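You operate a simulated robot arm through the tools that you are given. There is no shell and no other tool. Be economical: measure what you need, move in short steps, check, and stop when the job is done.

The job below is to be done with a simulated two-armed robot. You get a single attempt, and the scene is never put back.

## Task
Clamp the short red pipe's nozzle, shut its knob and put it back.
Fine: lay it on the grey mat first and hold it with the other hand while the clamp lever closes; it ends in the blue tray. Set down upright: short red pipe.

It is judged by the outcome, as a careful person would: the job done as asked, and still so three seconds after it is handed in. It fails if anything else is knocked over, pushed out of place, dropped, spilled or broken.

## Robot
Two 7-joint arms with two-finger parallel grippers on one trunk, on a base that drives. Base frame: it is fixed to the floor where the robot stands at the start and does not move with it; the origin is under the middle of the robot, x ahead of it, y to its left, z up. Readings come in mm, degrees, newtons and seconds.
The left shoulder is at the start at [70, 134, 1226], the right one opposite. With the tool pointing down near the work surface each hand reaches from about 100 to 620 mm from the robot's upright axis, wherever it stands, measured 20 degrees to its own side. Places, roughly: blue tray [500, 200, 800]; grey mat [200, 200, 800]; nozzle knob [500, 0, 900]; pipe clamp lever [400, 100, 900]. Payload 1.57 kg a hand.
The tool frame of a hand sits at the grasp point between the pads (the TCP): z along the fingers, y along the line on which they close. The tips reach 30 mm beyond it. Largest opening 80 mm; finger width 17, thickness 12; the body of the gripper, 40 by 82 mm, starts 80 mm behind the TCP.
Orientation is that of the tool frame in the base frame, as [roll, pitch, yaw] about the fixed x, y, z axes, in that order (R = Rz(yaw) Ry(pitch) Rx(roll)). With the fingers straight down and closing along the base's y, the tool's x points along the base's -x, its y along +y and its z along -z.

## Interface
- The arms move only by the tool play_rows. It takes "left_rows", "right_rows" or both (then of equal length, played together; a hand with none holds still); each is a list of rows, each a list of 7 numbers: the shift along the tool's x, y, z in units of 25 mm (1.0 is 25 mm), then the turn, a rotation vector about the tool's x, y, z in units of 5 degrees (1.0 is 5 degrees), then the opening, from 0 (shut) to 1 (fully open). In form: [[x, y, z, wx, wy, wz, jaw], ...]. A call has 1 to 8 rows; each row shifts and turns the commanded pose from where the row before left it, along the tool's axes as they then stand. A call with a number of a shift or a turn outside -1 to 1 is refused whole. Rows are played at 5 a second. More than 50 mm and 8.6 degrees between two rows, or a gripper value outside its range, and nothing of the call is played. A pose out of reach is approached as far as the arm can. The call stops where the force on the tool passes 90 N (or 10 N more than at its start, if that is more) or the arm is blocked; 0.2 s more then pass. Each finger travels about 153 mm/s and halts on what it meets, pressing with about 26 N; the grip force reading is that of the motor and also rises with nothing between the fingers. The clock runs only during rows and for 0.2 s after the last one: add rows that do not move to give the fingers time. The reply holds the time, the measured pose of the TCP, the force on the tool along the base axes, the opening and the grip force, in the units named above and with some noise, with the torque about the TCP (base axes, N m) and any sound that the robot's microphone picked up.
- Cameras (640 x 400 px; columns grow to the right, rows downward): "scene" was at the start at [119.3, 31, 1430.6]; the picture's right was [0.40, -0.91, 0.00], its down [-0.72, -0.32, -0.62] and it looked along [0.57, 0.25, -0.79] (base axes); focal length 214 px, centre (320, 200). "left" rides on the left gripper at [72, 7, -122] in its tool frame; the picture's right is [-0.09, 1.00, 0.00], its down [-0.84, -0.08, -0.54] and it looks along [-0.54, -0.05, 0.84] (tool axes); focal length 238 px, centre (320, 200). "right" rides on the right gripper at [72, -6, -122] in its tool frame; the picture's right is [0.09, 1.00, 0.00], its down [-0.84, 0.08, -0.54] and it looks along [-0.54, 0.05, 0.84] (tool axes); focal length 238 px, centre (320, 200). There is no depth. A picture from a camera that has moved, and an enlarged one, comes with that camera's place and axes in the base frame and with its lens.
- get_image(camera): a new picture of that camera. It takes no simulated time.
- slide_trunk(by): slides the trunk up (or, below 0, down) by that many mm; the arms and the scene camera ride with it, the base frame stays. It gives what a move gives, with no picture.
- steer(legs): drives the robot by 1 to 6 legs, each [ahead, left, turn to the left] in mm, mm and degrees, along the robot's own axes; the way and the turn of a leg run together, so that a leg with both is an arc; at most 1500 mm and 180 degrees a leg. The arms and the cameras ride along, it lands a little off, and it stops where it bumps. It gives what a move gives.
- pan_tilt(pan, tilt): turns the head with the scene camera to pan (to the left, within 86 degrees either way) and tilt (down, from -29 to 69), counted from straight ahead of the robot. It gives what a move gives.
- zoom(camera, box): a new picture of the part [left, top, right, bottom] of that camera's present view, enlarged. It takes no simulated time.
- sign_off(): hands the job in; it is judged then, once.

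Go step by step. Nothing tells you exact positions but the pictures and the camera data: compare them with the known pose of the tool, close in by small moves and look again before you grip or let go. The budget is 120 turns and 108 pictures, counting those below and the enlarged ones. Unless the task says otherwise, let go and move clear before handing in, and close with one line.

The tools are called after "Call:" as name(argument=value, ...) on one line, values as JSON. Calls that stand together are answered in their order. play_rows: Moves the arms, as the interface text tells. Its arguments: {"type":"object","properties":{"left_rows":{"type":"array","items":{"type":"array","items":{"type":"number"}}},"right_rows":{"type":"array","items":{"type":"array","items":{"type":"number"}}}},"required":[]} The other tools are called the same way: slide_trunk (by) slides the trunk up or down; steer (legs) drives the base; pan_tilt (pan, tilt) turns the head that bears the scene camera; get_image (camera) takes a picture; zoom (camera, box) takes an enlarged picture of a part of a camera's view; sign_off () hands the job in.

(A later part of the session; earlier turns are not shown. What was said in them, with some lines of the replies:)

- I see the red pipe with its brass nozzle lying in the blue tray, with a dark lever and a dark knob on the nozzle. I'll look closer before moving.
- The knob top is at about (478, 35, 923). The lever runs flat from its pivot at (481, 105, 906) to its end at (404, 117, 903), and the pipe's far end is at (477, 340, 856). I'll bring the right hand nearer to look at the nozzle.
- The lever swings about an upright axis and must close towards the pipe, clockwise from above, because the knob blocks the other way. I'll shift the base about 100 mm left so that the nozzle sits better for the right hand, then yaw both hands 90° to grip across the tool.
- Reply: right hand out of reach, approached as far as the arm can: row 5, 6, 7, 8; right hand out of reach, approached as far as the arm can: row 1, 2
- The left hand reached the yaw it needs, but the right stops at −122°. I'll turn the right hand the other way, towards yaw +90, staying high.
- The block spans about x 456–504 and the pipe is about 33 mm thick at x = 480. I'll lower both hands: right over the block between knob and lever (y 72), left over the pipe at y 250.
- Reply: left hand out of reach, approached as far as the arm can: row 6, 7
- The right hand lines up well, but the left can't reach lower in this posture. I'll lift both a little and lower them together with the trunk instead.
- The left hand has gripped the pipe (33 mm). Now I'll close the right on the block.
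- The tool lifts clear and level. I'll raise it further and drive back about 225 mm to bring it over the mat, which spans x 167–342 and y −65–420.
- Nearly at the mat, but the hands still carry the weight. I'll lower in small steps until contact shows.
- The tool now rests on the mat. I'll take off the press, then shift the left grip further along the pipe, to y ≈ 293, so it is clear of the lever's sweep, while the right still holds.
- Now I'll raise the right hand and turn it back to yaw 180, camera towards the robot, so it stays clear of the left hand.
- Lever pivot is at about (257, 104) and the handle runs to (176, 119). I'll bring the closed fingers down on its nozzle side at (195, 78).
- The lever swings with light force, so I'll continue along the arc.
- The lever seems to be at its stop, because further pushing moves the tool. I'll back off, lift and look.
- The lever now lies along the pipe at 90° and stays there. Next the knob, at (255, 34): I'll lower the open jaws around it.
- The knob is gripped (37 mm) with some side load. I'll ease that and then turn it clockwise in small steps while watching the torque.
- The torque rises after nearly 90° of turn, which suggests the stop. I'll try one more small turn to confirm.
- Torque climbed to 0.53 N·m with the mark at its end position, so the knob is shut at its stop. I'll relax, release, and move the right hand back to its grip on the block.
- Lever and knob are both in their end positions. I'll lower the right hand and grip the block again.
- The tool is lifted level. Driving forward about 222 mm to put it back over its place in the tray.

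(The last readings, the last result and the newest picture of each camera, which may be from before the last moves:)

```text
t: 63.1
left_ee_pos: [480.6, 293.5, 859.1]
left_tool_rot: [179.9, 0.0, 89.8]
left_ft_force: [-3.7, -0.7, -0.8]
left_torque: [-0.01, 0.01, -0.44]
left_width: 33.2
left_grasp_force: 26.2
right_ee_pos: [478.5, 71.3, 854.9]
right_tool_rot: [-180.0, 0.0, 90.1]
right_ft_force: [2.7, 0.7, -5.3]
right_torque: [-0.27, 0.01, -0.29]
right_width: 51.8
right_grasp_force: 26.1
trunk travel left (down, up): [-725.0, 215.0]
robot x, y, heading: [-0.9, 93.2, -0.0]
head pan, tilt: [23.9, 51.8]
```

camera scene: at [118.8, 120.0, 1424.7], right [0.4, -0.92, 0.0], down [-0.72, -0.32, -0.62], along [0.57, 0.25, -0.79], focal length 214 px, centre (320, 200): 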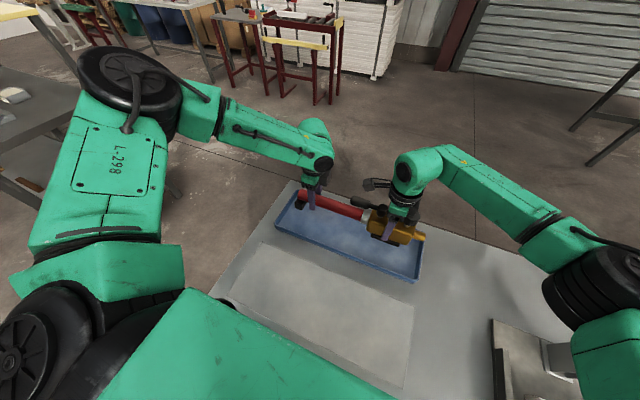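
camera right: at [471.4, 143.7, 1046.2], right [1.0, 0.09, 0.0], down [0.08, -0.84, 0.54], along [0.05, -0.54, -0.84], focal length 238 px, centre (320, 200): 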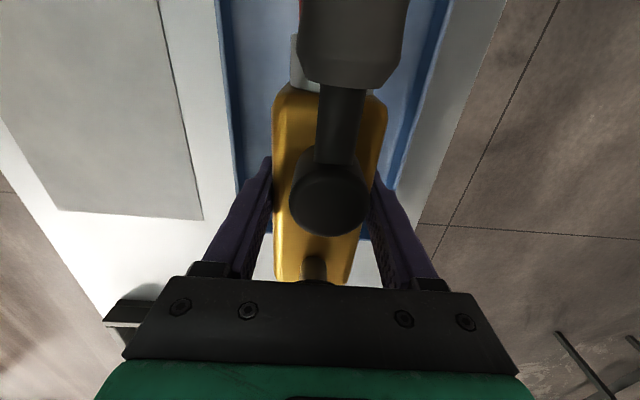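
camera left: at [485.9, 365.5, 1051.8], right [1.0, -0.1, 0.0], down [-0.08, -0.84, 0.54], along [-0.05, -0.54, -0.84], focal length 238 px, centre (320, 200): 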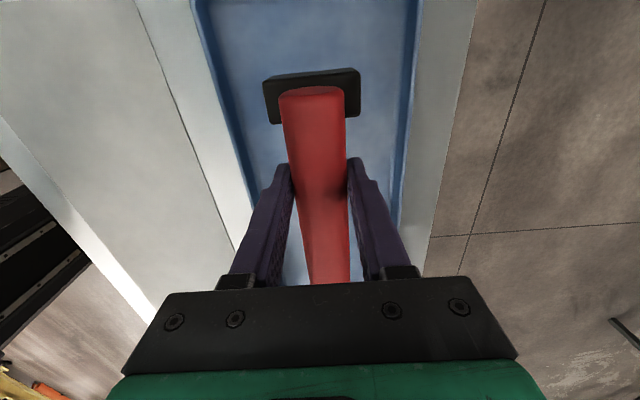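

Call:
slide_trunk(by=-1.5)

Call:
slide_trunk(by=-1)

```text
t: 63.6
left_ee_pos: [480.0, 293.6, 861.0]
left_tool_rot: [179.8, 0.0, 89.8]
left_ft_force: [-3.0, 0.8, 8.2]
left_torque: [-0.23, 0.1, -0.49]
left_width: 33.1
left_grasp_force: 26.1
right_ee_pos: [478.1, 71.7, 854.7]
right_tool_rot: [179.8, -0.1, 90.0]
right_ft_force: [8.2, -0.2, 3.0]
right_torque: [-0.84, 0.17, -0.21]
right_width: 51.9
right_grasp_force: 26.2
trunk travel left (down, up): [-724.0, 216.0]
robot x, y, heading: [2.4, 91.5, -0.2]
head pan, tilt: [23.9, 51.8]
```

```text
t: 64.1
left_ee_pos: [480.3, 292.3, 859.8]
left_tool_rot: [179.6, 0.0, 89.8]
left_ft_force: [-0.5, 3.1, 15.6]
left_torque: [-0.16, 0.02, -0.52]
left_width: 33.3
left_grasp_force: 26.1
right_ee_pos: [479.3, 70.3, 854.7]
right_tool_rot: [179.8, -0.1, 90.0]
right_ft_force: [12.4, -1.5, 12.7]
right_torque: [-0.51, 0.41, -0.46]
right_width: 51.8
right_grasp_force: 26.1
trunk travel left (down, up): [-723.0, 217.0]
robot x, y, heading: [0.1, 89.7, 0.2]
head pan, tilt: [23.9, 51.8]
```

The tool is resting in the tray. I'll ease off the press, open both hands and rise straight up.

Call:
slide_trunk(by=1.5)

Call:
play_rows(left_rows=[[0, 0, 0, 0, 0, 0, 0.6], [0, 0, 0, 0, 0, 0, 0.9], [0, 0, 0, 0, 0, 0, 0.9]], right_rows=[[0, 0, 0, 0, 0, 0, 0.75], [0, 0, 0, 0, 0, 0, 0.95], [0, 0, 0, 0, 0, 0, 0.95]])

Call:
slide_trunk(by=150)

Call:
zoom(camera="scene", box=[240, 170, 440, 290])

Call:
get_image(camera="right")

Call:
get_image(camera="left")

```text
t: 64.6
left_ee_pos: [479.0, 292.1, 859.7]
left_tool_rot: [179.8, -0.1, 89.8]
left_ft_force: [-0.5, 3.8, 8.9]
left_torque: [-0.05, -0.06, -0.37]
left_width: 33.5
left_grasp_force: 25.6
right_ee_pos: [478.2, 71.6, 854.6]
right_tool_rot: [180.0, -0.1, 90.0]
right_ft_force: [7.1, -2.6, 10.4]
right_torque: [0.74, 0.14, -0.53]
right_width: 52.0
right_grasp_force: 25.6
trunk travel left (down, up): [-724.0, 216.0]
robot x, y, heading: [0.5, 90.2, -0.4]
head pan, tilt: [23.9, 51.8]
```

```text
t: 65.4
left_ee_pos: [479.8, 294.1, 858.3]
left_tool_rot: [179.9, 0.0, 89.8]
left_ft_force: [0.1, -0.3, -0.4]
left_torque: [-0.01, 0.0, -0.01]
left_width: 72.2
left_grasp_force: 0.0
right_ee_pos: [478.4, 71.1, 853.2]
right_tool_rot: [180.0, 0.0, 90.1]
right_ft_force: [-0.3, -0.6, -0.1]
right_torque: [0.01, 0.02, 0.03]
right_width: 76.0
right_grasp_force: 0.1
trunk travel left (down, up): [-724.0, 216.0]
robot x, y, heading: [-0.3, 88.8, -0.3]
head pan, tilt: [23.9, 51.8]
```

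```text
t: 67.2
left_ee_pos: [478.7, 292.0, 1007.3]
left_tool_rot: [179.9, 0.1, 89.8]
left_ft_force: [0.0, 0.4, -0.1]
left_torque: [0.02, -0.02, -0.04]
left_width: 72.1
left_grasp_force: 0.1
right_ee_pos: [478.2, 70.9, 1005.3]
right_tool_rot: [-180.0, 0.0, 90.1]
right_ft_force: [-0.3, 0.6, 0.6]
right_torque: [0.0, -0.02, 0.03]
right_width: 76.4
right_grasp_force: 0.2
trunk travel left (down, up): [-874.0, 66.0]
robot x, y, heading: [-1.6, 89.3, -0.2]
head pan, tilt: [23.9, 51.8]
```

```text
3.20 times, centred on (340, 230) of scene
camera zoom: at [119.9, 120.0, 1504.6], right [0.4, -0.92, 0.0], down [-0.72, -0.32, -0.62], along [0.57, 0.25, -0.79], focal length 686 px, centre (256, 104)
```

zoom: 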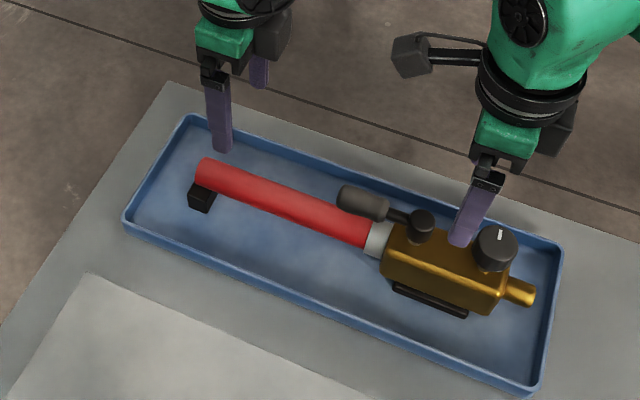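

```text
46 pictures are left
camera right: at [472.2, 143.7, 1125.8], right [1.0, 0.09, 0.0], down [0.08, -0.84, 0.54], along [0.05, -0.54, -0.84], focal length 238 px, centre (320, 200)
```

right: 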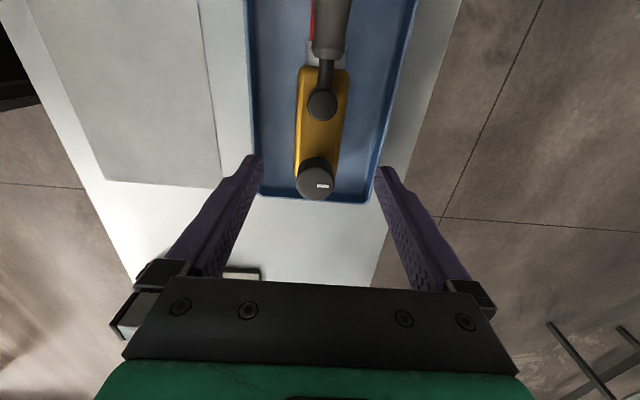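

```text
45 pictures are left
camera left: at [486.7, 365.5, 1131.3], right [1.0, -0.1, 0.0], down [-0.08, -0.84, 0.54], along [-0.05, -0.54, -0.84], focal length 238 px, centre (320, 200)
```

left: 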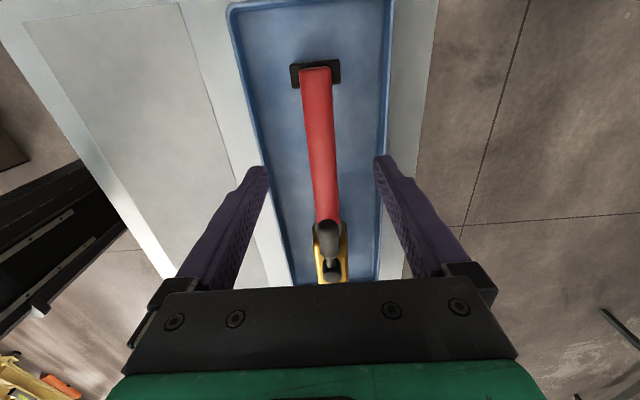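

The pipe stands on its feet in the blue tray, lever along the pipe and knob turned to its stop. Both hands are open and clear above it, so I'm handing in.

Call:
sign_off()

```text
The job is handed in.
```

The short red pipe is back upright in the blue tray, with its nozzle clamp lever closed and its knob turned clockwise to its stop; no click was heard from either, so I judged both shut by resistance and position.
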